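You operate a simulated robot arm through the tools that you are given. There is no shell and no other tool. Be economical: measure what you need, move in short steps, check, and stop when the job is done.

You are at the controls of a simulated robot arm. One attempt, no reset.

TASK
Pour some cereal into the small tub, then fold and clip the bag.
Fine: Stand the bag back where it was; the green clip goes over the folded top.

It is judged by the outcome, as a careful person would: the job done as asked, and still so three seconds after it is handed in. It fails if anything else is knocked over, pushed out of place, dropped, spilled or broken. Flat cloth is picked up by pressing the open fingertips on it (5 to 10 N) and closing them slowly along it; thin cloth reads only 2 to 8 mm in the jaws.

THE ROBOT
A 7-joint arm with a two-finger parallel gripper, fixed in place. Base frame: the origin is at the foot of the arm, x ahead of it, y to its left, z up. Lengths are in mm, angles in rad, forces in N, time in s.
With the tool pointing down near the work surface it reaches from about 480 to 920 mm from the base axis. Its first joint turns from -2.007 to 2.007 rad. Payload 3.91 kg.
The tool frame sits at the grasp point between the pads (the TCP): z along the fingers, y along the line on which they close. The tips reach 30 mm beyond it. The gripper opens to 110 mm. The fingers are 20 mm wide and 10 mm thick; the gripper's body (48 by 112 mm) begins 55 mm behind the TCP.
Orientation is told as [roll, pitch, yaw] about the base's x, y, z axes, in that order, counted from this pose: with the fingers straight down and closing along the base's y, the tool's x points along the base's -x, its y along +y and its z along -z.

THE INTERFACE
- The arm moves only by the tool nudge_tool. Its argument "series" is a list that holds one entry, the list of rows, each a list of 6 numbers: the shift along the base's x, y, z in units of 300 mm (1.0 is 300 mm), then the turn, a rotation vector about the base's x, y, z in units of 120 degrees (1.0 is 120 degrees). In form: [[[tx, ty, tz, wx, wy, wz], ...]]. A call has 1 to 12 rows; each row is the pose to reach, as a shift and turn from the pose commanded when the call began. "jaw" is the gripper command, from -1 (shut) to 1 (fully open), values between in proportion, set as the call begins (left out, the last holds). A call with a number of a shift or a turn outside -1 to 1 is refused whole. A row lasts 0.2 s, in which the tool goes at most 50 mm and 0.15 rad; a call with a longer step from one row to the next is refused whole, and so is a gripper value outside its range. A pose out of reach is approached as far as the arm can. The call stops where the force on the tool passes 40 N (or 10 N more than at its start, if that is more) or the arm is blocked; 0.2 s more then pass. The fingers move at their own pace (about 153 mm/s each) and stop on an object; they squeeze with about 32 N. The grip force told is the motor's: it shows also when the fingers shut on nothing. Time passes only in rows, and 0.2 s behind the last, so rows that repeat a pose let the fingers close. It gives the time, the measured TCP pose, the force on the tool (base axes), the opening and the grip force at its end, in the units of the frame above (readings bear some noise).
- Cameras (640 x 400 px; columns grow to the right, rows downward): "scene" is fixed at [53.5, 652.3, 1553.2]; the picture's right is [-0.82, -0.57, 0.00], its down [-0.20, 0.29, -0.94] and it looks along [0.53, -0.77, -0.35] (base axes); focal length 366 px, centre (320, 200). "wrist" rides on the gripper at [72, 17, -103] in the tool frame; the picture's right is [-0.23, 0.97, 0.00], its down [-0.76, -0.18, -0.62] and it looks along [-0.61, -0.14, 0.78] (tool axes); focal length 222 px, centre (320, 200). There is no depth. A picture from a camera that has moved, and an enlarged one, comes with that camera's place and axes in the base frame and with its lens. The place of the scene camera against the robot may be out by one fixed shift of up to 18 mm in any direction.
- get_image(camera): a new picture of that camera. The clock stands still meanwhile.
- raise_lower(by): slides the trunk up (or, below 0, down) by that many mm; the arm rides with it, the base frame stays. It gives what a move gives, with no picture.
- inspect(camera, box): a new picture of the part [left, top, right, bottom] of that camera's present view, enlarged. The clock stands still meanwhile.
- job_done(): hands the job in; it is judged then, once.

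Work in short steps. Places have to be worked out from the pictures, the camera data and where the tool is seen: move nearer, look again, correct. Check each grasp and each placing, and mend what went wrong. You have 120 turns and 76 pictures in all, those below and enlarged ones among them. Open the gripper and draw the arm clear of the work before you hand the job in, unless the task says otherwise; then end with one line.

The tools are called after "Emit:" by a JSON object that holds its "method" and its "body". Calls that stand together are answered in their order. nudge_tool: Moves the arm, as the interface text tells. Its arguments: {"type":"object","properties":{"series":{"type":"array"},"jaw":{"type":"number"}},"required":["series"]} The other tools are called the same way: raise_lower (by) slides the trunk up or down; get_image (camera) takes a picture; inspect (camera, box) takes an enlarged picture of a part of a camera's view; job_done () hands the job in.

At the start:

```text
t: 0.0
ee_pos: [494.9, -35.6, 1300.4]
tcp_rot: [0.001, 0.001, -0.001]
contact_force: [0.8, -0.1, -0.4]
width: 110.0
grip_force: 0.0
trunk travel left (down, up): [-775.0, 215.0]
```

scene: 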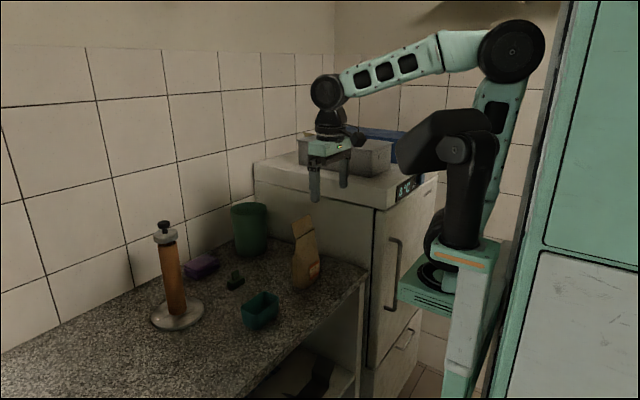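
wrist: 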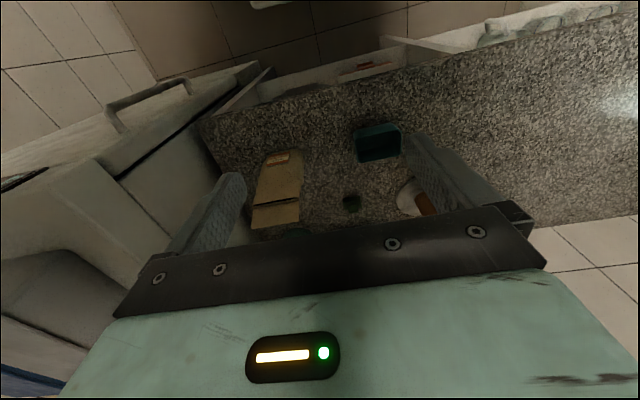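

I see the bag, the teal tub, a small green clip, a green cup, a purple sponge and a towel-holder. I'll enlarge both views to locate them.

Emit:
{"method": "inspect", "body": {"camera": "scene", "box": [140, 190, 380, 340]}}

Emit:
{"method": "inspect", "body": {"camera": "wrist", "box": [220, 100, 460, 250]}}

```text
2.67 times, centred on (260, 265) of scene
camera zoom: at [53.5, 652.3, 1553.2], right [-0.82, -0.57, 0.0], down [-0.2, 0.29, -0.94], along [0.53, -0.77, -0.35], focal length 976 px, centre (480, 27)
```

zoom: 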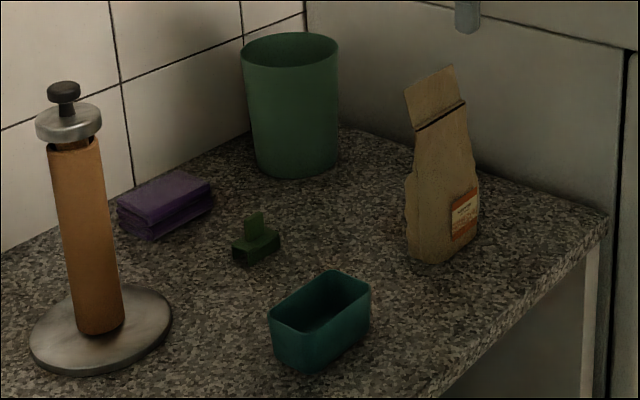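

```text
2.67 times, centred on (340, 175) of wrist
camera zoom: at [420.1, -17.6, 1403.1], right [0.23, 0.97, 0.0], down [0.76, -0.18, 0.62], along [0.61, -0.14, -0.78], focal length 592 px, centre (267, 267)
```

zoom: 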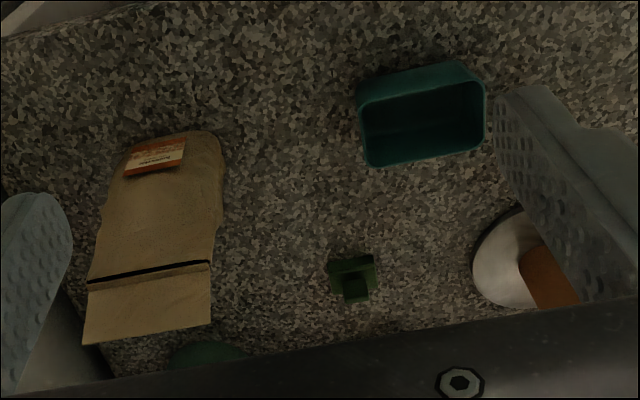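

The bag's front-top seems to carry a dark slit, which may be the mouth. I move the wrist camera nearer to look at its top.

Emit:
{"method": "nudge_tool", "body": {"series": [[[0.055, -0.1, -0.055, 0, 0, 0], [0.11, -0.2, -0.11, 0, 0, 0], [0.165, -0.3, -0.167, 0, 0, 0], [0.217, -0.383, -0.233, 0, 0, 0], [0.217, -0.383, -0.233, 0, 0, 0]]], "jaw": 1}}

Emit:
{"method": "get_image", "body": {"camera": "wrist"}}

Emit:
{"method": "inspect", "body": {"camera": "scene", "box": [200, 200, 344, 290]}}

```text
t: 1.2
ee_pos: [558.6, -150.3, 1230.5]
tcp_rot: [-0.001, 0.001, 0.0]
contact_force: [-0.2, -0.9, -0.4]
width: 110.1
grip_force: 0.0
trunk travel left (down, up): [-775.0, 215.0]
```

```text
71 pictures are left
camera wrist: at [485.5, -133.4, 1333.9], right [0.23, 0.97, 0.0], down [0.76, -0.18, 0.62], along [0.61, -0.14, -0.78], focal length 222 px, centre (320, 200)
```

wrist: 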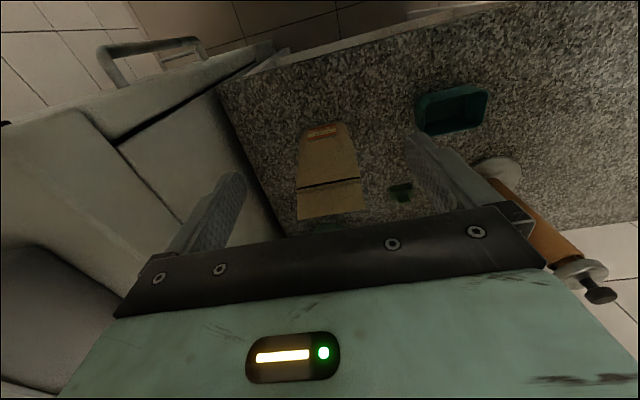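

```text
4.44 times, centred on (272, 245) of scene
camera zoom: at [53.5, 652.3, 1553.2], right [-0.82, -0.57, 0.0], down [-0.2, 0.29, -0.94], along [0.53, -0.77, -0.35], focal length 1627 px, centre (533, 0)
```

zoom: 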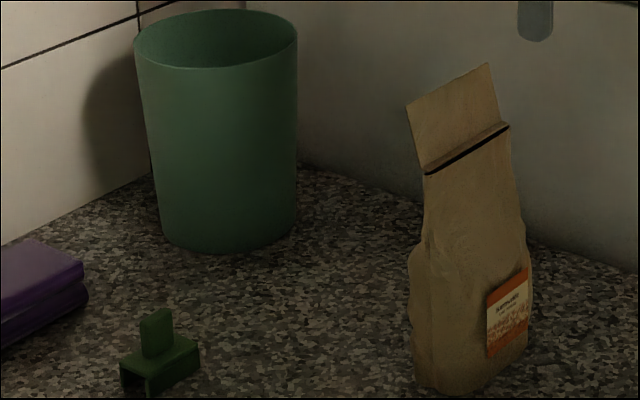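

The slit with a taller back flap is the mouth. I enlarge the wrist view on the bag and on the clip.

Emit:
{"method": "inspect", "body": {"camera": "wrist", "box": [280, 110, 424, 200]}}

Emit:
{"method": "inspect", "body": {"camera": "scene", "box": [216, 260, 264, 290]}}

Emit:
{"method": "inspect", "body": {"camera": "scene", "box": [270, 205, 334, 245]}}

```text
4.44 times, centred on (352, 155) of wrist
camera zoom: at [485.5, -133.4, 1333.9], right [0.23, 0.97, 0.0], down [0.76, -0.18, 0.62], along [0.61, -0.14, -0.78], focal length 987 px, centre (178, 400)
```

zoom: 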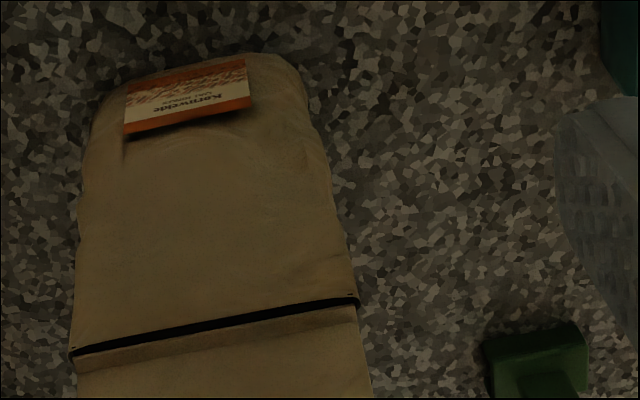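

```text
13.33 times, centred on (240, 275) of scene
camera zoom: at [53.5, 652.3, 1553.2], right [-0.82, -0.57, 0.0], down [-0.2, 0.29, -0.94], along [0.53, -0.77, -0.35], focal length 4882 px, centre (1387, -800)
```

zoom: 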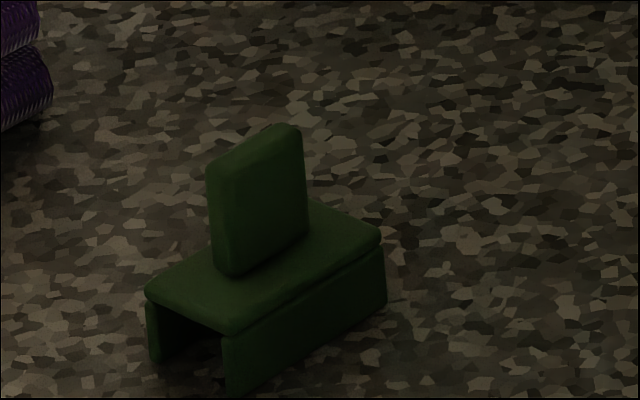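

```text
10.00 times, centred on (302, 225) of scene
camera zoom: at [53.5, 652.3, 1553.2], right [-0.82, -0.57, 0.0], down [-0.2, 0.29, -0.94], along [0.53, -0.77, -0.35], focal length 3662 px, centre (500, -50)
```

zoom: 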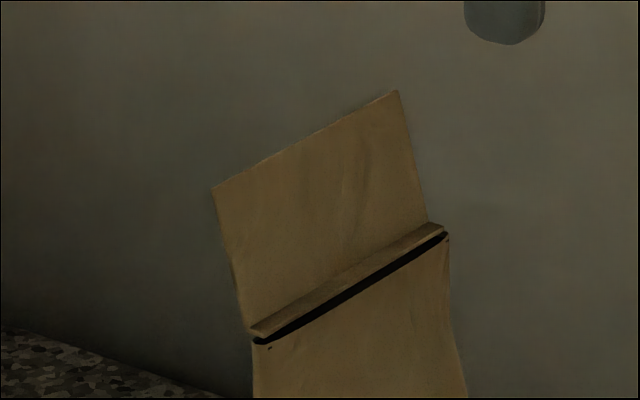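

The clip is an upside-down U-channel running along y with a thin upright handle; the bag's mouth also runs along y. I enlarge the tub and clip to fix their positions.

Emit:
{"method": "inspect", "body": {"camera": "wrist", "box": [396, 75, 508, 145]}}

Emit:
{"method": "inspect", "body": {"camera": "wrist", "box": [280, 160, 424, 250]}}

```text
5.71 times, centred on (452, 110) of wrist
camera zoom: at [485.5, -133.4, 1333.9], right [0.23, 0.97, 0.0], down [0.76, -0.18, 0.62], along [0.61, -0.14, -0.78], focal length 1269 px, centre (-434, 714)
```

zoom: 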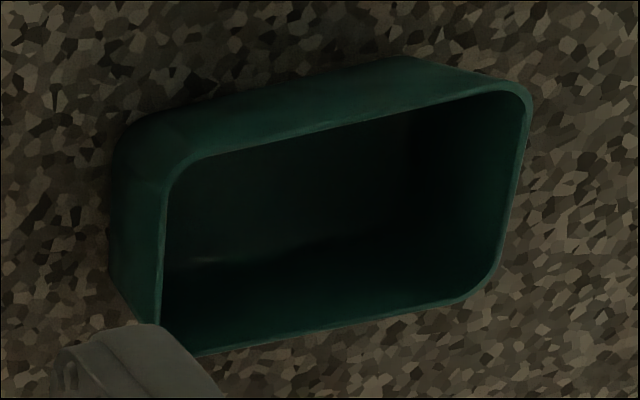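

```text
4.44 times, centred on (352, 205) of wrist
camera zoom: at [485.5, -133.4, 1333.9], right [0.23, 0.97, 0.0], down [0.76, -0.18, 0.62], along [0.61, -0.14, -0.78], focal length 987 px, centre (178, 178)
```

zoom: 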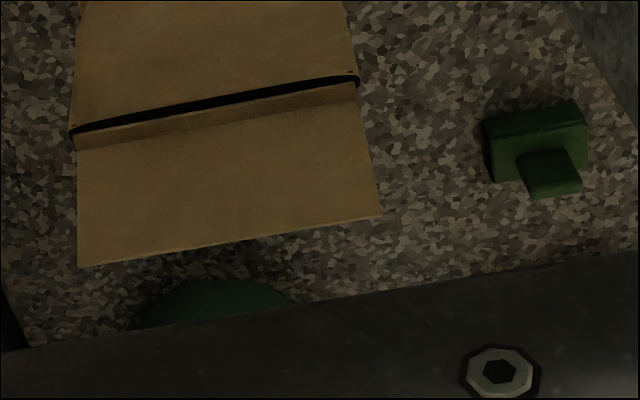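

The geometry agrees between the two cameras: tub rim x 628–686, y 13–106; bag mouth y −115..−213 at x≈672, z≈1060, with its flap tip at z≈1106. I'll grip the bag by its sides from the front, with the tool tilted 30° below horizontal; first I take that orientation in front of the bag.

Emit:
{"method": "nudge_tool", "body": {"series": [[[-0.04, -0.006, -0.05, 0, -0.07, 0], [-0.06, -0.012, -0.1, 0, -0.14, 0], [-0.067, -0.02, -0.16, 0, -0.21, 0], [-0.067, -0.025, -0.23, 0, -0.28, 0], [-0.067, -0.03, -0.3, 0, -0.35, 0], [-0.067, -0.04, -0.37, 0, -0.42, 0], [-0.067, -0.043, -0.44, 0, -0.48, 0], [-0.067, -0.043, -0.5, 0, -0.5, 0], [-0.067, -0.043, -0.5, 0, -0.5, 0]]], "jaw": 1}}

Emit:
{"method": "get_image", "body": {"camera": "scene"}}

Emit:
{"method": "get_image", "body": {"camera": "wrist"}}

```text
t: 3.2
ee_pos: [652.3, -221.7, 1161.2]
tcp_rot: [0.006, -1.045, -0.006]
contact_force: [-0.4, -0.7, 0.0]
width: 110.1
grip_force: 0.1
out of reach, approached as far as the arm can: row 4, 5, 6, 7, 8, 9
trunk travel left (down, up): [-775.0, 215.0]
```

```text
64 pictures are left
```

scene: 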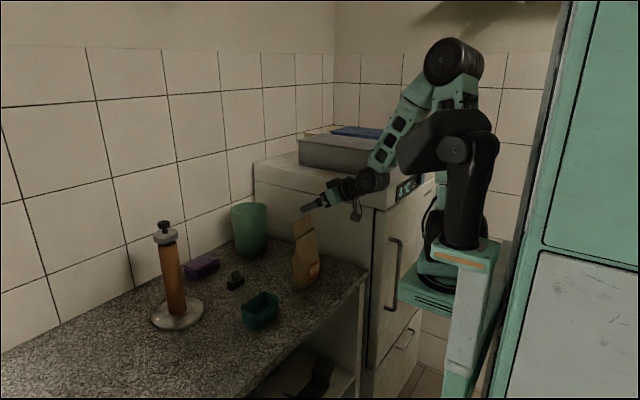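

```text
63 pictures are left
camera wrist: at [525.2, -204.2, 1150.3], right [0.12, 0.97, 0.2], down [-0.16, -0.18, 0.97], along [0.98, -0.14, 0.13], focal length 222 px, centre (320, 200)
```

wrist: 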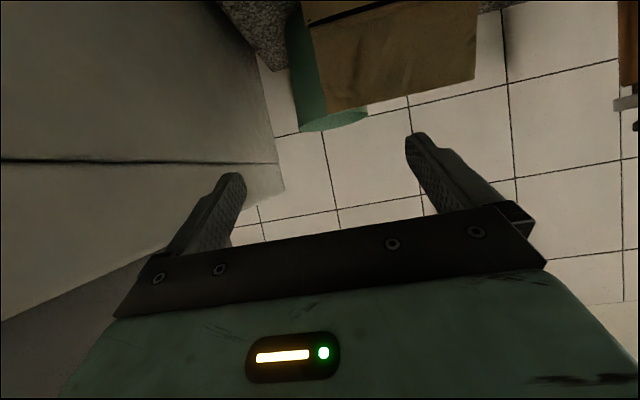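

The pose in front was too near the base, so the arm stopped at (652, −222, 1161), clear of the bag. I'll go up a little to see from which pose the commands count.

Emit:
{"method": "nudge_tool", "body": {"series": [[[0.1, 0, 0.1, 0, 0, 0], [0.2, 0, 0.2, 0, 0, 0], [0.2, 0, 0.3, 0, 0, 0], [0.2, 0, 0.3, 0, 0, 0]]]}}

```text
t: 4.2
ee_pos: [712.7, -221.2, 1253.2]
tcp_rot: [0.001, -1.047, 0.002]
contact_force: [0.5, 0.3, -0.4]
width: 109.8
grip_force: 0.0
trunk travel left (down, up): [-775.0, 215.0]
```

Commands count from the reached pose. Now I test how near the arm can come with this tilt, up in the air above the bag.

Emit:
{"method": "nudge_tool", "body": {"series": [[[0, 0.1, 0, 0, 0, 0], [0, 0.192, 0, 0, 0, 0], [-0.1, 0.192, 0, 0, 0, 0], [-0.159, 0.192, 0, 0, 0, 0], [-0.159, 0.192, 0, 0, 0, 0]]]}}

```text
t: 5.4
ee_pos: [665.7, -162.6, 1251.9]
tcp_rot: [-0.001, -1.047, 0.0]
contact_force: [0.2, 1.2, -0.3]
width: 109.8
grip_force: 0.1
trunk travel left (down, up): [-775.0, 215.0]
```

That works: (666, −163) at this height. So I'll descend by lowering the trunk, which keeps the arm's posture; first 100 mm, tips still above the flap.

Emit:
{"method": "raise_lower", "body": {"by": -100}}

Emit:
{"method": "get_image", "body": {"camera": "scene"}}

Emit:
{"method": "get_image", "body": {"camera": "wrist"}}

```text
t: 6.7
ee_pos: [666.0, -163.9, 1152.1]
tcp_rot: [0.0, -1.047, 0.0]
contact_force: [0.7, 0.4, -0.6]
width: 110.1
grip_force: 0.2
trunk travel left (down, up): [-675.0, 315.0]
```

```text
62 pictures are left
```

scene: 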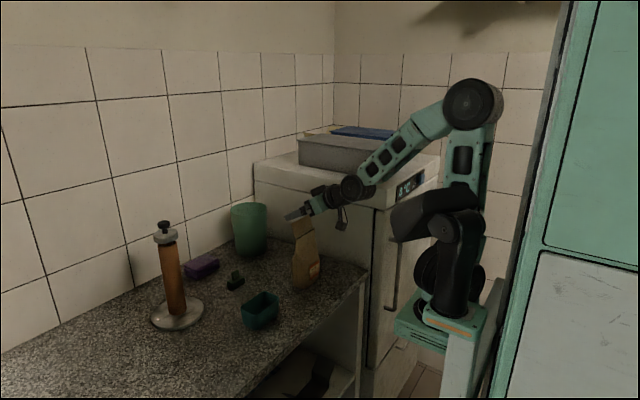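

```text
61 pictures are left
camera wrist: at [538.5, -145.9, 1140.6], right [0.11, 0.97, 0.2], down [-0.16, -0.18, 0.97], along [0.98, -0.14, 0.13], focal length 222 px, centre (320, 200)
```

wrist: 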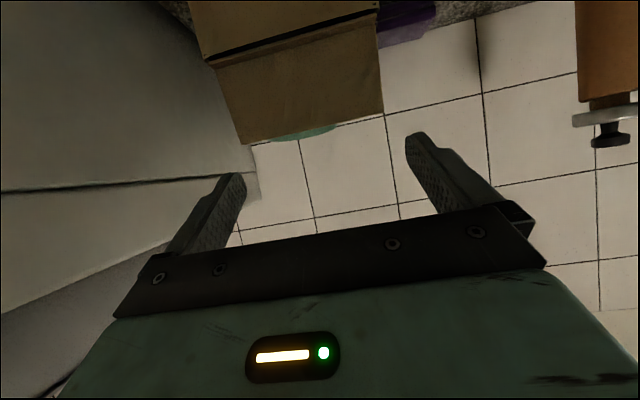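

The flap's edges read y −117 to −212, centred on the tool (−164). I lower further in two steps, watching the force.

Emit:
{"method": "raise_lower", "body": {"by": -60}}

Emit:
{"method": "get_image", "body": {"camera": "wrist"}}

```text
t: 7.7
ee_pos: [666.4, -164.2, 1092.4]
tcp_rot: [0.001, -1.049, 0.0]
contact_force: [-0.4, 0.5, -0.6]
width: 110.1
grip_force: 0.0
trunk travel left (down, up): [-615.0, 375.0]
```

```text
60 pictures are left
camera wrist: at [538.5, -145.9, 1080.6], right [0.11, 0.97, 0.2], down [-0.16, -0.18, 0.97], along [0.98, -0.14, 0.13], focal length 222 px, centre (320, 200)
```

wrist: 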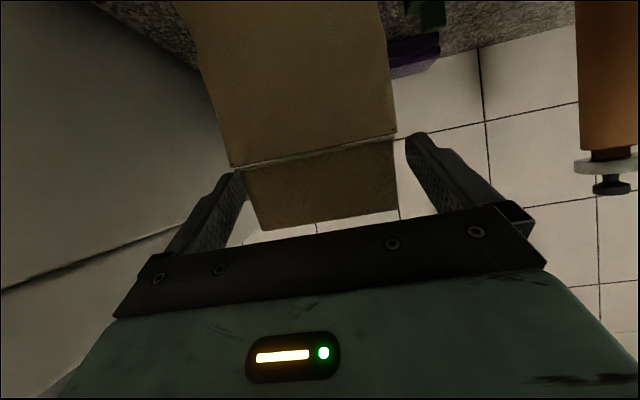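

The bag is between the fingers with about 5 mm each side, and no force shows. I lower to the grip height.

Emit:
{"method": "raise_lower", "body": {"by": -50}}

Emit:
{"method": "raise_lower", "body": {"by": -52}}

Emit:
{"method": "get_image", "body": {"camera": "scene"}}

Emit:
{"method": "get_image", "body": {"camera": "wrist"}}

```text
t: 8.7
ee_pos: [665.4, -163.5, 1043.4]
tcp_rot: [0.001, -1.047, 0.0]
contact_force: [0.3, 0.2, 0.4]
width: 110.2
grip_force: 0.1
trunk travel left (down, up): [-565.0, 425.0]
```

```text
t: 9.6
ee_pos: [666.3, -163.6, 990.6]
tcp_rot: [-0.001, -1.047, 0.0]
contact_force: [-0.1, 0.8, 0.2]
width: 109.9
grip_force: 0.1
trunk travel left (down, up): [-513.0, 477.0]
```

```text
59 pictures are left
```

scene: 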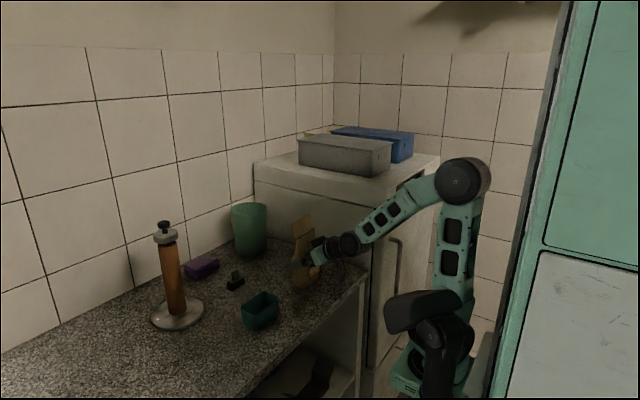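

```text
58 pictures are left
camera wrist: at [538.5, -145.9, 978.6], right [0.11, 0.97, 0.2], down [-0.16, -0.18, 0.97], along [0.98, -0.14, 0.13], focal length 222 px, centre (320, 200)
```

wrist: 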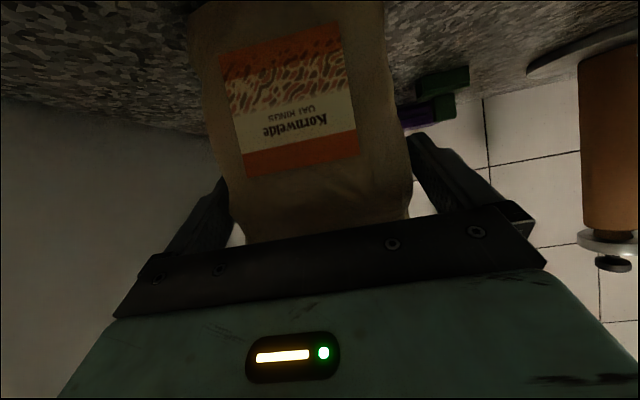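

Both fingers flank the bag at mid-height. I close the jaws on it without moving.

Emit:
{"method": "nudge_tool", "body": {"series": [[[0, 0, 0, 0, 0, 0], [0, 0, 0, 0, 0, 0], [0, 0, 0, 0, 0, 0]]], "jaw": -1}}

Emit:
{"method": "get_image", "body": {"camera": "wrist"}}

```text
t: 10.4
ee_pos: [666.0, -162.7, 990.0]
tcp_rot: [0.0, -1.048, -0.001]
contact_force: [0.2, -1.7, 0.5]
width: 97.8
grip_force: 31.7
trunk travel left (down, up): [-513.0, 477.0]
```

```text
57 pictures are left
camera wrist: at [538.5, -146.0, 978.7], right [0.11, 0.97, 0.2], down [-0.16, -0.18, 0.97], along [0.98, -0.14, 0.13], focal length 222 px, centre (320, 200)
```

wrist: 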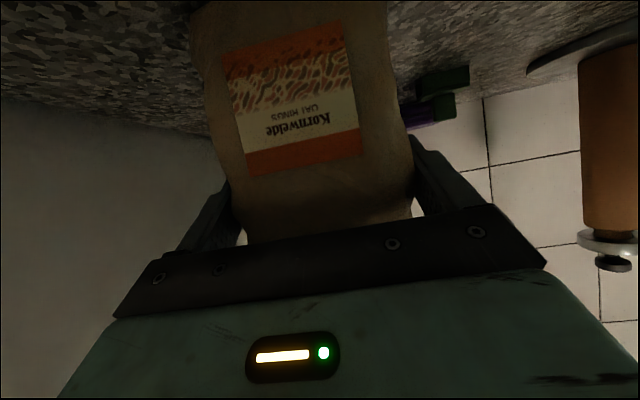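

Firm grip at 97.8 mm. I lift the bag 120 mm straight up.

Emit:
{"method": "nudge_tool", "body": {"series": [[[0, 0, 0.02, 0, 0, 0], [0, 0, 0.1, 0, 0, 0], [0, 0, 0.2, 0, 0, 0], [0, 0, 0.3, 0, 0, 0], [0, 0, 0.4, 0, 0, 0], [0, 0, 0.4, 0, 0, 0]]]}}

Emit:
{"method": "get_image", "body": {"camera": "scene"}}

```text
t: 11.8
ee_pos: [664.5, -164.4, 1109.9]
tcp_rot: [0.0, -1.048, 0.001]
contact_force: [-0.2, -0.2, -1.8]
width: 98.0
grip_force: 31.9
trunk travel left (down, up): [-513.0, 477.0]
```

```text
56 pictures are left
```

scene: 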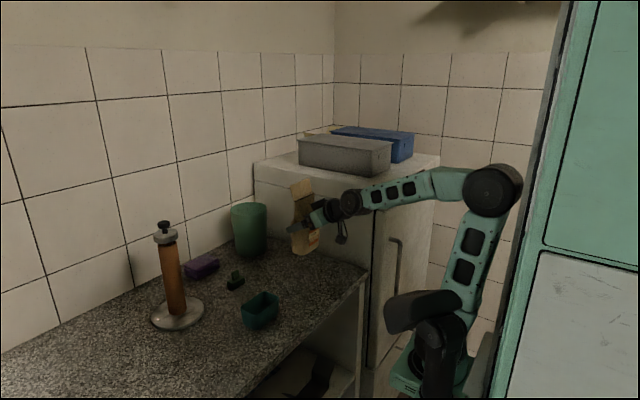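

The bag hangs true and weighs about 2 N. I carry it beside the tub, still upright and high, to test the reach there.

Emit:
{"method": "nudge_tool", "body": {"series": [[[-0.014, 0.1, 0.07, 0, 0, 0], [-0.028, 0.2, 0.133, 0, 0, 0], [-0.042, 0.3, 0.133, 0, 0, 0], [-0.057, 0.413, 0.133, 0, 0, 0], [-0.057, 0.413, 0.133, 0, 0, 0]]]}}

```text
t: 13.0
ee_pos: [656.3, -38.5, 1142.9]
tcp_rot: [-0.002, -1.032, 0.0]
contact_force: [-0.1, 0.4, -1.6]
width: 98.0
grip_force: 32.3
trunk travel left (down, up): [-513.0, 477.0]
```

It's a few mm short of the command; I let it settle and begin the roll to 30° to see whether it follows.

Emit:
{"method": "nudge_tool", "body": {"series": [[[0, 0, 0, -0.06, 0, 0], [0, 0, 0, -0.12, 0, 0], [0, 0, 0, -0.18, 0, 0], [0, 0, 0, -0.25, 0, 0], [0, 0, 0, -0.25, 0, 0]]]}}

```text
t: 14.2
ee_pos: [652.6, -41.9, 1144.8]
tcp_rot: [-0.849, -0.843, 0.705]
contact_force: [0.0, 0.3, -0.9]
width: 98.1
grip_force: 32.2
trunk travel left (down, up): [-513.0, 477.0]
```

The roll is followed correctly (30° about x). I continue to 60° with the mouth's corner over the tub, then look.

Emit:
{"method": "nudge_tool", "body": {"series": [[[0, 0, -0.02, -0.06, 0, 0], [0, 0, -0.04, -0.12, 0, 0], [0, 0, -0.06, -0.18, 0, 0], [0, 0, -0.08, -0.25, 0, 0], [0, 0, -0.08, -0.25, 0, 0]]]}}

Emit:
{"method": "get_image", "body": {"camera": "scene"}}

Emit:
{"method": "get_image", "body": {"camera": "wrist"}}

```text
t: 15.4
ee_pos: [648.3, -39.4, 1126.9]
tcp_rot: [-1.291, -0.447, 0.984]
contact_force: [-0.2, -1.0, -0.8]
width: 97.9
grip_force: 31.9
trunk travel left (down, up): [-513.0, 477.0]
```

```text
55 pictures are left
```

scene: 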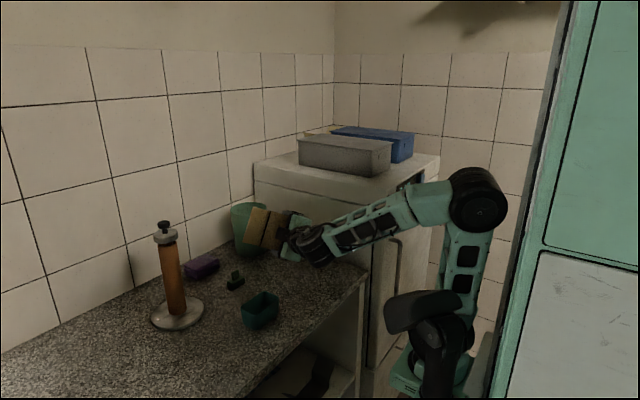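

```text
54 pictures are left
camera wrist: at [521.5, -39.9, 1105.5], right [0.11, 0.66, -0.75], down [-0.16, 0.75, 0.64], along [0.98, 0.05, 0.19], focal length 222 px, centre (320, 200)
```

wrist: 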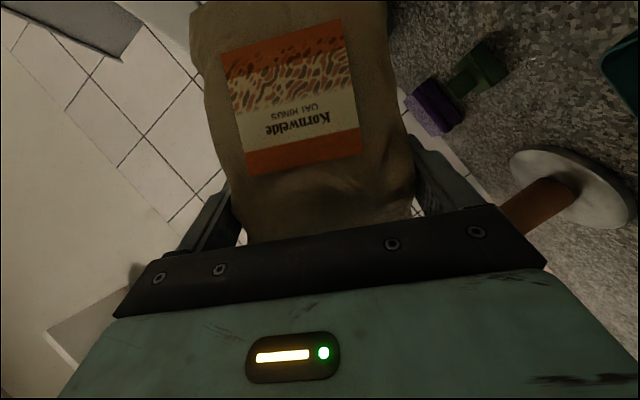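

The mouth's lower corner is above the tub as calculated. I roll on to 90° while lowering and shifting to keep that corner over the tub.

Emit:
{"method": "nudge_tool", "body": {"series": [[[0, 0.01, -0.04, -0.05, 0, 0], [0, 0.02, -0.08, -0.1, 0, 0], [0, 0.03, -0.12, -0.15, 0, 0], [0, 0.04, -0.15, -0.2, 0, 0], [0, 0.05, -0.16, -0.25, 0, 0], [0, 0.05, -0.16, -0.25, 0, 0]]]}}

Emit:
{"method": "inspect", "body": {"camera": "scene", "box": [200, 220, 344, 340]}}

```text
t: 16.8
ee_pos: [648.5, -24.3, 1077.5]
tcp_rot: [-1.571, 0.001, 1.048]
contact_force: [-0.1, 0.5, -0.6]
width: 98.3
grip_force: 31.9
trunk travel left (down, up): [-513.0, 477.0]
```

```text
3.33 times, centred on (272, 280) of scene
camera zoom: at [53.5, 652.3, 1553.2], right [-0.82, -0.57, 0.0], down [-0.2, 0.29, -0.94], along [0.53, -0.77, -0.35], focal length 1221 px, centre (480, -67)
```

zoom: 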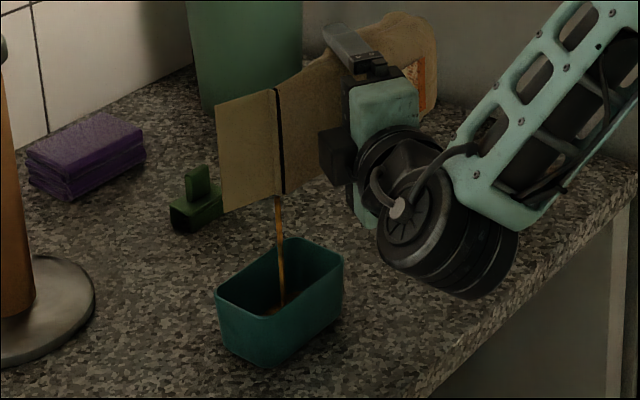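

Cereal is already streaming from the corner straight into the tub. I hold a moment and check the amount.

Emit:
{"method": "nudge_tool", "body": {"series": [[[0, 0, 0, 0, 0, 0], [0, 0, 0, 0, 0, 0], [0, 0, 0, 0, 0, 0]]]}}

Emit:
{"method": "inspect", "body": {"camera": "scene", "box": [200, 250, 320, 340]}}

```text
t: 17.6
ee_pos: [648.3, -25.4, 1078.3]
tcp_rot: [-1.571, 0.001, 1.046]
contact_force: [0.2, 0.0, -0.9]
width: 98.1
grip_force: 32.5
trunk travel left (down, up): [-513.0, 477.0]
```

```text
4.44 times, centred on (260, 295) of scene
camera zoom: at [53.5, 652.3, 1553.2], right [-0.82, -0.57, 0.0], down [-0.2, 0.29, -0.94], along [0.53, -0.77, -0.35], focal length 1627 px, centre (587, -222)
```

zoom: 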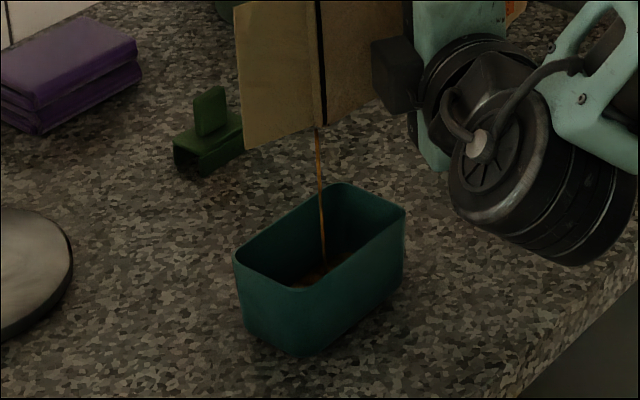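

The tub is filling slowly and all the stream falls inside. I hold about 1.5 s more.

Emit:
{"method": "nudge_tool", "body": {"series": [[[0, 0, 0, 0, 0, 0], [0, 0, 0, 0, 0, 0], [0, 0, 0, 0, 0, 0], [0, 0, 0, 0, 0, 0], [0, 0, 0, 0, 0, 0], [0, 0, 0, 0, 0, 0]]]}}

Emit:
{"method": "inspect", "body": {"camera": "scene", "box": [224, 265, 304, 325]}}

```text
t: 19.0
ee_pos: [648.7, -25.1, 1078.3]
tcp_rot: [-1.571, 0.001, 1.045]
contact_force: [0.1, 0.2, -1.4]
width: 97.9
grip_force: 31.6
trunk travel left (down, up): [-513.0, 477.0]
```

```text
6.67 times, centred on (264, 295) of scene
camera zoom: at [53.5, 652.3, 1553.2], right [-0.82, -0.57, 0.0], down [-0.2, 0.29, -0.94], along [0.53, -0.77, -0.35], focal length 2441 px, centre (693, -433)
```

zoom: 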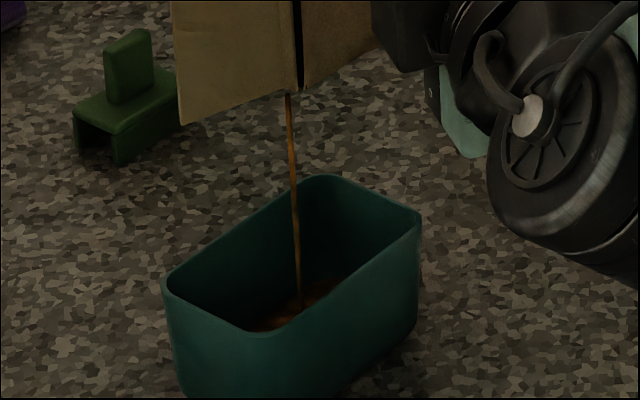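

A shallow layer lies in the tub; I keep pouring about 2.4 s more for a proper serving.

Emit:
{"method": "nudge_tool", "body": {"series": [[[0, 0, 0, 0, 0, 0], [0, 0, 0, 0, 0, 0], [0, 0, 0, 0, 0, 0], [0, 0, 0, 0, 0, 0], [0, 0, 0, 0, 0, 0], [0, 0, 0, 0, 0, 0], [0, 0, 0, 0, 0, 0], [0, 0, 0, 0, 0, 0], [0, 0, 0, 0, 0, 0], [0, 0, 0, 0, 0, 0], [0, 0, 0, 0, 0, 0]]]}}

Emit:
{"method": "inspect", "body": {"camera": "scene", "box": [224, 265, 304, 325]}}

```text
t: 21.4
ee_pos: [649.3, -23.6, 1076.4]
tcp_rot: [-1.57, 0.0, 1.047]
contact_force: [-0.2, 0.6, -0.4]
width: 98.0
grip_force: 32.1
trunk travel left (down, up): [-513.0, 477.0]
```

```text
6.67 times, centred on (264, 295) of scene
camera zoom: at [53.5, 652.3, 1553.2], right [-0.82, -0.57, 0.0], down [-0.2, 0.29, -0.94], along [0.53, -0.77, -0.35], focal length 2441 px, centre (693, -433)
```

zoom: 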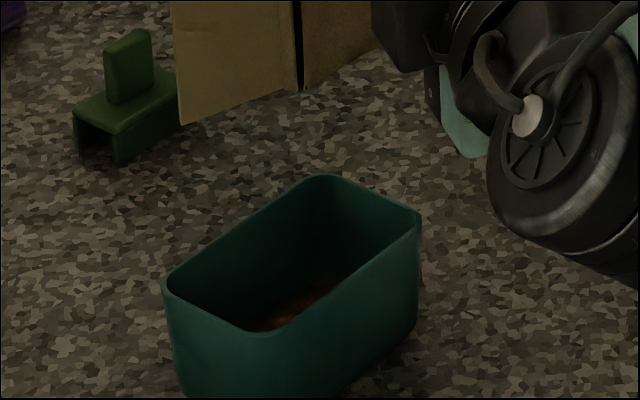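

At 90° the flow has stopped on its own with a thin layer in the tub. I tilt another 12° for somewhat more, keeping the corner over the tub.

Emit:
{"method": "nudge_tool", "body": {"series": [[[0, 0.01, 0, -0.03, 0, 0], [0, 0.02, 0, -0.06, 0, 0], [0, 0.033, 0.01, -0.1, 0, 0], [0, 0.033, 0.01, -0.1, 0, 0], [0, 0.033, 0.01, -0.1, 0, 0], [0, 0.033, 0.01, -0.1, 0, 0]]]}}

Emit:
{"method": "inspect", "body": {"camera": "scene", "box": [224, 265, 304, 325]}}

```text
t: 22.8
ee_pos: [648.3, -14.2, 1080.7]
tcp_rot: [-1.678, 0.183, 1.036]
contact_force: [0.5, 0.1, -1.8]
width: 97.9
grip_force: 32.2
trunk travel left (down, up): [-513.0, 477.0]
```

```text
6.67 times, centred on (264, 295) of scene
camera zoom: at [53.5, 652.3, 1553.2], right [-0.82, -0.57, 0.0], down [-0.2, 0.29, -0.94], along [0.53, -0.77, -0.35], focal length 2441 px, centre (693, -433)
```

zoom: 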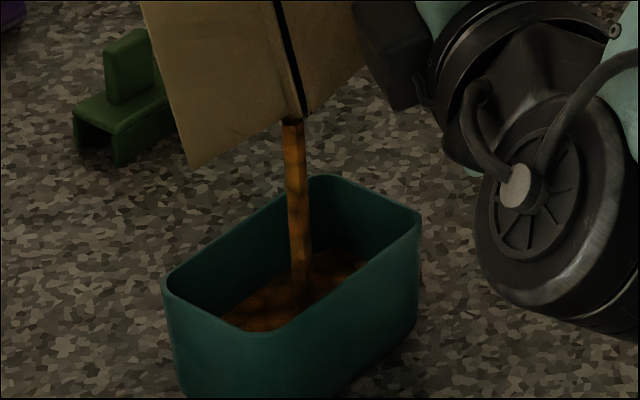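

A fuller flow, and the level is now a fair serving, so I tilt back at once, keeping the corner over the tub.

Emit:
{"method": "nudge_tool", "body": {"series": [[[0, -0.02, 0, 0.06, 0, 0], [0, -0.033, 0.01, 0.12, 0, 0], [0, -0.05, 0.04, 0.18, 0, 0], [0, -0.07, 0.08, 0.24, 0, 0], [0, -0.08, 0.12, 0.3, 0, 0], [0, -0.083, 0.15, 0.35, 0, 0], [0, -0.083, 0.15, 0.35, 0, 0]]]}}

Emit:
{"method": "inspect", "body": {"camera": "scene", "box": [208, 220, 336, 340]}}

```text
t: 24.4
ee_pos: [647.9, -39.1, 1126.4]
tcp_rot: [-1.289, -0.448, 0.983]
contact_force: [0.6, 0.3, -0.8]
width: 97.9
grip_force: 31.8
trunk travel left (down, up): [-513.0, 477.0]
```

```text
3.33 times, centred on (272, 280) of scene
camera zoom: at [53.5, 652.3, 1553.2], right [-0.82, -0.57, 0.0], down [-0.2, 0.29, -0.94], along [0.53, -0.77, -0.35], focal length 1221 px, centre (480, -67)
```

zoom: 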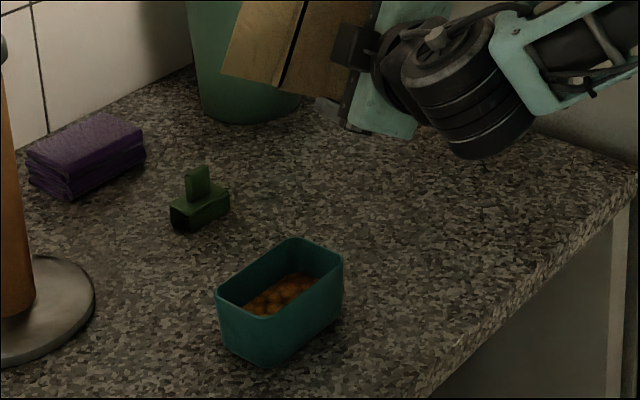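

The tub is about half full with nothing spilled. I roll the bag upright while carrying it back over its place.

Emit:
{"method": "nudge_tool", "body": {"series": [[[0, -0.03, 0.02, 0.06, 0, 0], [0.01, -0.08, 0.03, 0.12, 0, 0], [0.02, -0.14, 0.03, 0.18, 0, 0], [0.03, -0.2, 0.03, 0.24, 0, 0], [0.04, -0.26, 0.03, 0.3, 0, 0], [0.05, -0.32, 0.03, 0.36, 0, 0], [0.06, -0.38, 0.03, 0.42, 0, 0], [0.06, -0.415, 0.03, 0.48, 0, 0], [0.06, -0.415, 0, 0.5, 0, 0], [0.06, -0.415, 0, 0.5, 0, 0]]]}}

```text
t: 26.6
ee_pos: [666.0, -165.2, 1126.4]
tcp_rot: [-0.001, -1.048, -0.002]
contact_force: [-0.2, -1.1, -1.0]
width: 98.2
grip_force: 32.1
trunk travel left (down, up): [-513.0, 477.0]
```

Upright again above its place. I lower it to just above the counter.

Emit:
{"method": "nudge_tool", "body": {"series": [[[0, 0.003, -0.12, 0, 0, 0], [0, 0.003, -0.25, 0, 0, 0], [0, 0.003, -0.36, 0, 0, 0], [0, 0.003, -0.42, 0, 0, 0], [0, 0.003, -0.445, 0, 0, 0], [0, 0.003, -0.445, 0, 0, 0]]]}}

Emit:
{"method": "nudge_tool", "body": {"series": [[[0, 0, -0.004, 0, 0, 0], [0, 0, -0.008, 0, 0, 0], [0, 0, -0.01, 0, 0, 0], [0, 0, -0.01, 0, 0, 0]]]}}

Emit:
{"method": "inspect", "body": {"camera": "scene", "box": [264, 200, 360, 300]}}

```text
t: 28.0
ee_pos: [666.2, -162.2, 992.0]
tcp_rot: [0.001, -1.047, 0.002]
contact_force: [-0.4, -0.4, -1.0]
width: 97.9
grip_force: 31.7
trunk travel left (down, up): [-513.0, 477.0]
```

```text
t: 29.0
ee_pos: [667.3, -162.4, 991.5]
tcp_rot: [0.001, -1.05, -0.001]
contact_force: [-2.6, -1.3, 16.0]
width: 97.8
grip_force: 32.5
trunk travel left (down, up): [-513.0, 477.0]
```

```text
4.00 times, centred on (312, 250) of scene
camera zoom: at [53.5, 652.3, 1553.2], right [-0.82, -0.57, 0.0], down [-0.2, 0.29, -0.94], along [0.53, -0.77, -0.35], focal length 1465 px, centre (352, 0)
```

zoom: 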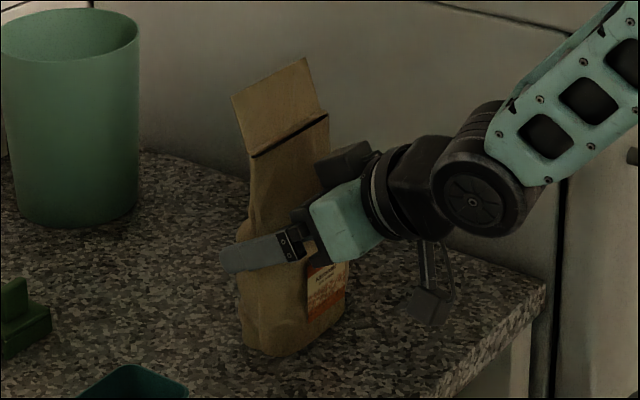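

The bag stands on the counter (16 N upward). I ease the pressure, then open the jaws.

Emit:
{"method": "nudge_tool", "body": {"series": [[[0, 0, 0.006, 0, 0, 0], [0, 0, 0.006, 0, 0, 0]]]}}

Emit:
{"method": "nudge_tool", "body": {"series": [[[0, 0, 0, 0, 0, 0], [0, 0, 0, 0, 0, 0], [0, 0, 0, 0, 0, 0]]], "jaw": 1}}

Emit:
{"method": "get_image", "body": {"camera": "wrist"}}

```text
t: 29.6
ee_pos: [666.2, -162.7, 991.2]
tcp_rot: [0.0, -1.047, -0.001]
contact_force: [4.7, -1.7, 9.2]
width: 97.8
grip_force: 31.4
trunk travel left (down, up): [-513.0, 477.0]
```

```text
t: 30.4
ee_pos: [665.7, -162.0, 989.8]
tcp_rot: [0.001, -1.046, 0.001]
contact_force: [1.2, 0.1, 0.5]
width: 110.1
grip_force: 0.1
trunk travel left (down, up): [-513.0, 477.0]
```

```text
46 pictures are left
camera wrist: at [539.4, -145.5, 979.8], right [0.11, 0.97, 0.2], down [-0.16, -0.18, 0.97], along [0.98, -0.14, 0.13], focal length 222 px, centre (320, 200)
```

wrist: 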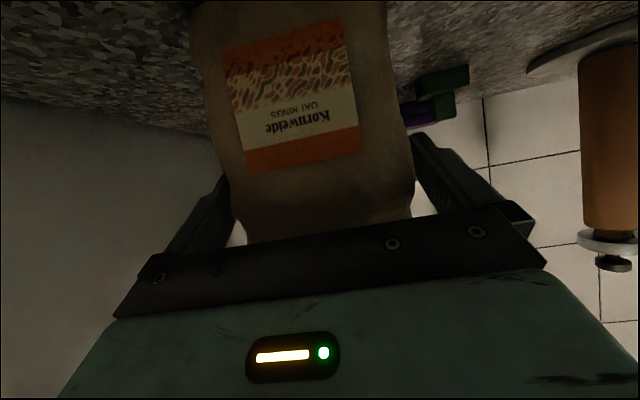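

The bag is released at its old place. I withdraw straight up with the trunk.

Emit:
{"method": "raise_lower", "body": {"by": 220}}

Emit:
{"method": "inspect", "body": {"camera": "scene", "box": [200, 190, 360, 320]}}

```text
t: 32.7
ee_pos: [666.9, -163.5, 1210.5]
tcp_rot: [0.001, -1.047, 0.001]
contact_force: [-0.4, -1.3, -0.1]
width: 110.0
grip_force: 0.0
trunk travel left (down, up): [-733.0, 257.0]
```

```text
3.08 times, centred on (280, 255) of scene
camera zoom: at [53.5, 652.3, 1553.2], right [-0.82, -0.57, 0.0], down [-0.2, 0.29, -0.94], along [0.53, -0.77, -0.35], focal length 1127 px, centre (443, 31)
```

zoom: 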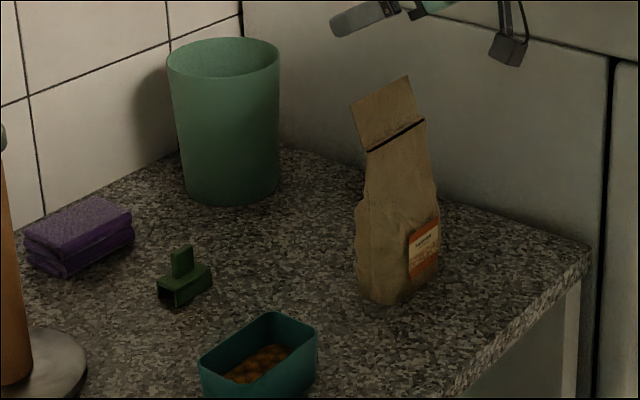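

Bag upright, tub filled, clip untouched. Next the flap: I bring the tool upright (fingers down) to behind the flap, high up first.

Emit:
{"method": "nudge_tool", "body": {"series": [[[0.05, 0, 0.05, 0, 0.07, 0], [0.1, 0, 0.1, 0, 0.14, 0], [0.16, 0, 0.1, 0, 0.21, 0], [0.22, 0, 0.1, 0, 0.28, 0], [0.27, 0, 0.1, 0, 0.35, 0], [0.31, 0, 0.1, 0, 0.42, 0], [0.32, 0, 0.1, 0, 0.48, 0], [0.32, 0, 0.1, 0, 0.5, 0], [0.32, 0, 0.1, 0, 0.5, 0]]], "jaw": -0.2}}

Emit:
{"method": "get_image", "body": {"camera": "wrist"}}

```text
t: 34.7
ee_pos: [635.2, -178.1, 1262.5]
tcp_rot: [-0.001, -0.001, 0.0]
contact_force: [0.1, 0.0, 0.7]
width: 43.9
grip_force: 0.0
out of reach, approached as far as the arm can: row 1, 4, 5, 6, 7, 8, 9
trunk travel left (down, up): [-733.0, 257.0]
```

```text
44 pictures are left
camera wrist: at [562.1, -161.7, 1364.7], right [0.23, 0.97, 0.0], down [0.76, -0.18, 0.62], along [0.61, -0.14, -0.78], focal length 222 px, centre (320, 200)
```

wrist: 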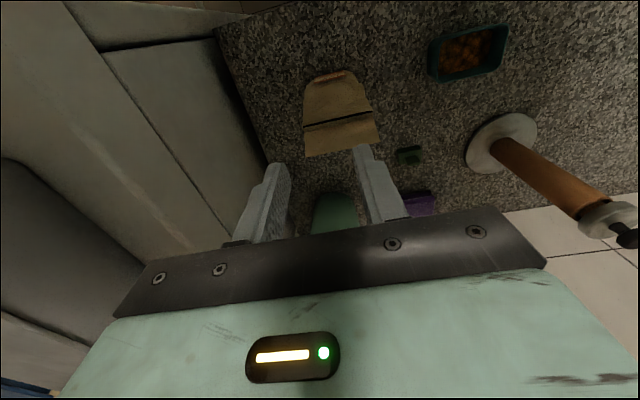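

With the trunk this low, the upright tool can't get that far. I raise the trunk and go on.

Emit:
{"method": "raise_lower", "body": {"by": 150}}

Emit:
{"method": "nudge_tool", "body": {"series": [[[0.05, 0.02, -0.12, 0, 0, 0], [0.15, 0.047, -0.24, 0, 0, 0], [0.25, 0.047, -0.36, 0, 0, 0], [0.35, 0.047, -0.48, 0, 0, 0], [0.417, 0.047, -0.6, 0, 0, 0], [0.417, 0.047, -0.6, 0, 0, 0]]]}}

```text
t: 36.5
ee_pos: [635.1, -179.4, 1411.7]
tcp_rot: [0.001, -0.002, -0.001]
contact_force: [-0.5, 0.4, 0.4]
width: 44.0
grip_force: 0.2
trunk travel left (down, up): [-883.0, 107.0]
```

```text
t: 37.9
ee_pos: [607.1, -184.8, 1313.2]
tcp_rot: [0.001, -0.002, -0.002]
contact_force: [-0.2, 0.7, -0.3]
width: 44.1
grip_force: 0.1
out of reach, approached as far as the arm can: row 1, 2, 3, 4, 5, 6
trunk travel left (down, up): [-883.0, 107.0]
```

The arm seems to be held by a joint limit. I test a small pure move upward and outward.

Emit:
{"method": "nudge_tool", "body": {"series": [[[0.05, 0.1, 0, 0, 0, 0], [0.1, 0.2, 0, 0, 0, 0], [0.1, 0.3, 0, 0, 0, 0], [0.1, 0.3, 0, 0, 0, 0]]]}}

Emit:
{"method": "get_image", "body": {"camera": "scene"}}

```text
t: 38.9
ee_pos: [597.6, -111.7, 1333.4]
tcp_rot: [0.0, -0.002, 0.0]
contact_force: [0.6, 0.6, 0.7]
width: 43.9
grip_force: 0.1
out of reach, approached as far as the arm can: row 1, 2, 3, 4
trunk travel left (down, up): [-883.0, 107.0]
```

```text
43 pictures are left
```

scene: 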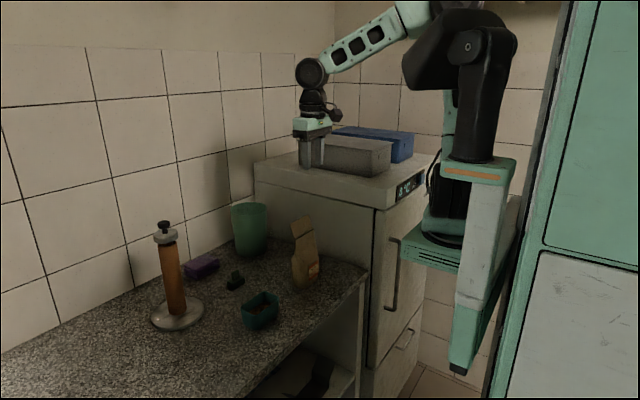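

Let me try a pure downward move here, since nothing lies beneath, to see which way is free.

Emit:
{"method": "nudge_tool", "body": {"series": [[[0, 0, -0.1, 0, 0, 0], [0, 0, -0.2, 0, 0, 0], [0, 0, -0.2, 0, 0, 0]]]}}

Emit:
{"method": "nudge_tool", "body": {"series": [[[0.05, 0, 0, 0, 0, 0], [0.1, 0, 0, 0, 0, 0], [0.1, 0, 0, 0, 0, 0]]]}}

Emit:
{"method": "nudge_tool", "body": {"series": [[[0, 0, 0, 0, 0, 0.05], [0, 0, 0, 0, 0, 0.1], [0, 0, 0, 0, 0, 0.1]]]}}

```text
t: 39.7
ee_pos: [576.2, -120.2, 1288.4]
tcp_rot: [0.0, -0.002, 0.001]
contact_force: [-0.5, 0.1, 0.2]
width: 43.7
grip_force: 0.1
out of reach, approached as far as the arm can: row 1, 2, 3
trunk travel left (down, up): [-883.0, 107.0]
```

```text
t: 40.5
ee_pos: [582.7, -125.0, 1295.3]
tcp_rot: [0.001, 0.0, 0.0]
contact_force: [-0.2, 0.0, -0.4]
width: 44.1
grip_force: 0.0
out of reach, approached as far as the arm can: row 1, 2, 3
trunk travel left (down, up): [-883.0, 107.0]
```

```text
t: 41.3
ee_pos: [582.9, -124.0, 1296.5]
tcp_rot: [0.0, -0.002, 0.211]
contact_force: [-0.4, -1.1, 0.6]
width: 44.3
grip_force: 0.0
trunk travel left (down, up): [-883.0, 107.0]
```

Yaw is free, but down/outward isn't. I look closely at the arm's posture to understand the limit.

Emit:
{"method": "inspect", "body": {"camera": "scene", "box": [260, 0, 580, 200]}}

```text
2.00 times, centred on (420, 100) of scene
camera zoom: at [53.5, 652.3, 1553.2], right [-0.82, -0.57, 0.0], down [-0.2, 0.29, -0.94], along [0.53, -0.77, -0.35], focal length 732 px, centre (120, 400)
```

zoom: 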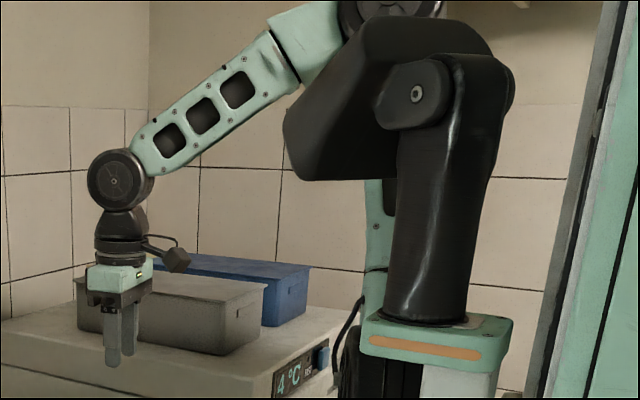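

I go back to the arm's starting pose (relative to the trunk) to let the posture relax to its initial shape.

Emit:
{"method": "nudge_tool", "body": {"series": [[[-0.05, 0.05, 0.08, 0, 0, -0.02], [-0.1, 0.1, 0.16, 0, 0, -0.04], [-0.16, 0.16, 0.24, 0, 0, -0.06], [-0.22, 0.22, 0.3, 0, 0, -0.08], [-0.27, 0.27, 0.36, 0, 0, -0.1], [-0.293, 0.293, 0.373, 0, 0, -0.1], [-0.293, 0.293, 0.373, 0, 0, -0.1]]]}}

Emit:
{"method": "nudge_tool", "body": {"series": [[[0, 0, -0.1, 0, 0, 0], [0, 0, -0.2, 0, 0, 0], [0, 0, -0.3, 0, 0, 0], [0, 0, -0.3, 0, 0, 0]]]}}

Emit:
{"method": "get_image", "body": {"camera": "scene"}}

```text
t: 42.9
ee_pos: [494.5, -37.8, 1408.5]
tcp_rot: [0.0, -0.003, 0.001]
contact_force: [0.1, -0.6, -0.3]
width: 44.0
grip_force: 0.1
trunk travel left (down, up): [-883.0, 107.0]
```

```text
t: 43.9
ee_pos: [495.7, -37.4, 1317.0]
tcp_rot: [0.0, -0.002, 0.0]
contact_force: [0.2, 0.1, 0.5]
width: 43.9
grip_force: 0.1
trunk travel left (down, up): [-883.0, 107.0]
```

```text
41 pictures are left
```

scene: 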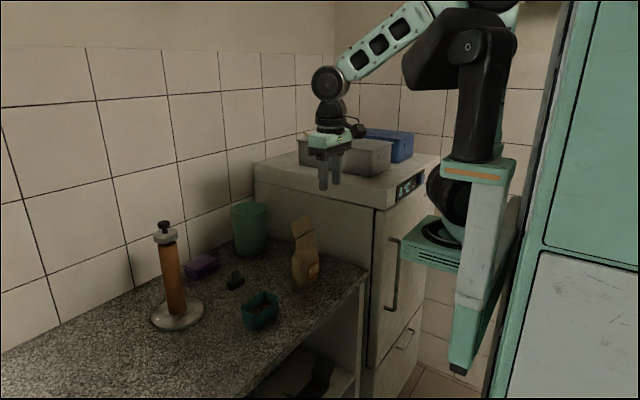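

Here it follows freely. Now I try again outward, at this height, toward beyond the flap.

Emit:
{"method": "nudge_tool", "body": {"series": [[[0.1, 0, 0, 0, 0, 0], [0.2, 0, 0, 0, 0, 0], [0.3, 0, 0, 0, 0, 0], [0.4, 0, 0, 0, 0, 0], [0.5, 0, 0, 0, 0, 0], [0.6, 0, 0, 0, 0, 0], [0.6, 0, 0, 0, 0, 0]]]}}

```text
t: 45.5
ee_pos: [675.3, -36.3, 1318.5]
tcp_rot: [0.002, -0.001, 0.001]
contact_force: [0.0, 0.2, -0.2]
width: 44.0
grip_force: 0.0
trunk travel left (down, up): [-883.0, 107.0]
```

Freed. I go on outward to x≈770 and then across to y≈−164, still high.

Emit:
{"method": "nudge_tool", "body": {"series": [[[0.1, 0, 0, 0, 0, 0], [0.2, 0, 0, 0, 0, 0], [0.3, 0, -0.05, 0, 0, 0], [0.317, -0.1, -0.1, 0, 0, 0], [0.317, -0.2, -0.15, 0, 0, 0], [0.317, -0.3, -0.2, 0, 0, 0], [0.317, -0.4, -0.25, 0, 0, 0], [0.317, -0.423, -0.25, 0, 0, 0], [0.317, -0.423, -0.25, 0, 0, 0]]]}}

```text
t: 47.5
ee_pos: [770.9, -163.6, 1242.4]
tcp_rot: [-0.001, -0.003, 0.0]
contact_force: [0.1, -0.2, -0.2]
width: 43.8
grip_force: 0.0
trunk travel left (down, up): [-883.0, 107.0]
```

In position behind the flap. I lower so the tips reach z≈1090, still 45 mm behind the flap, and look.

Emit:
{"method": "nudge_tool", "body": {"series": [[[0, 0, -0.12, 0, 0, 0], [0, 0, -0.24, 0, 0, 0], [-0.05, 0, -0.36, 0, 0, 0], [-0.087, 0, -0.41, 0, 0, 0], [-0.087, 0, -0.41, 0, 0, 0]]]}}

Emit:
{"method": "inspect", "body": {"camera": "scene", "box": [260, 170, 360, 300]}}

Emit:
{"method": "get_image", "body": {"camera": "wrist"}}

```text
t: 48.7
ee_pos: [744.2, -164.9, 1120.3]
tcp_rot: [-0.001, -0.003, 0.0]
contact_force: [0.3, 0.1, 0.1]
width: 43.9
grip_force: 0.1
trunk travel left (down, up): [-883.0, 107.0]
```

```text
3.08 times, centred on (310, 235) of scene
camera zoom: at [53.5, 652.3, 1553.2], right [-0.82, -0.57, 0.0], down [-0.2, 0.29, -0.94], along [0.53, -0.77, -0.35], focal length 1127 px, centre (351, 92)
```

zoom: 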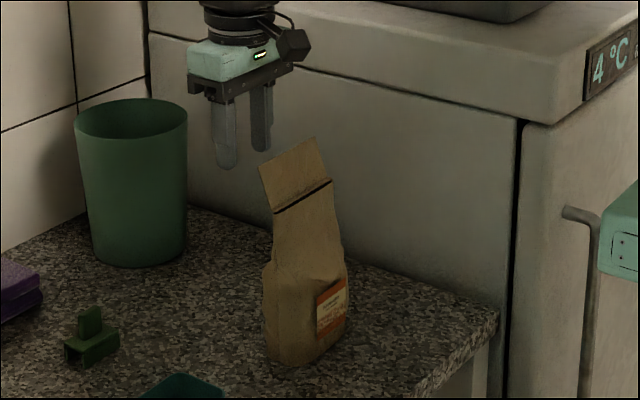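

```text
39 pictures are left
camera wrist: at [670.9, -147.1, 1222.8], right [0.23, 0.97, 0.0], down [0.76, -0.18, 0.62], along [0.61, -0.14, -0.78], focal length 222 px, centre (320, 200)
```

wrist: 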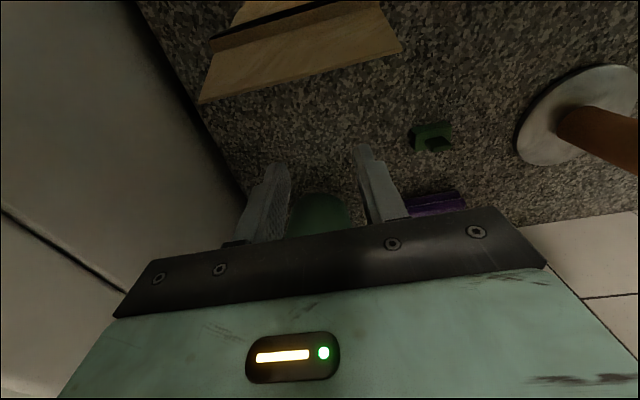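

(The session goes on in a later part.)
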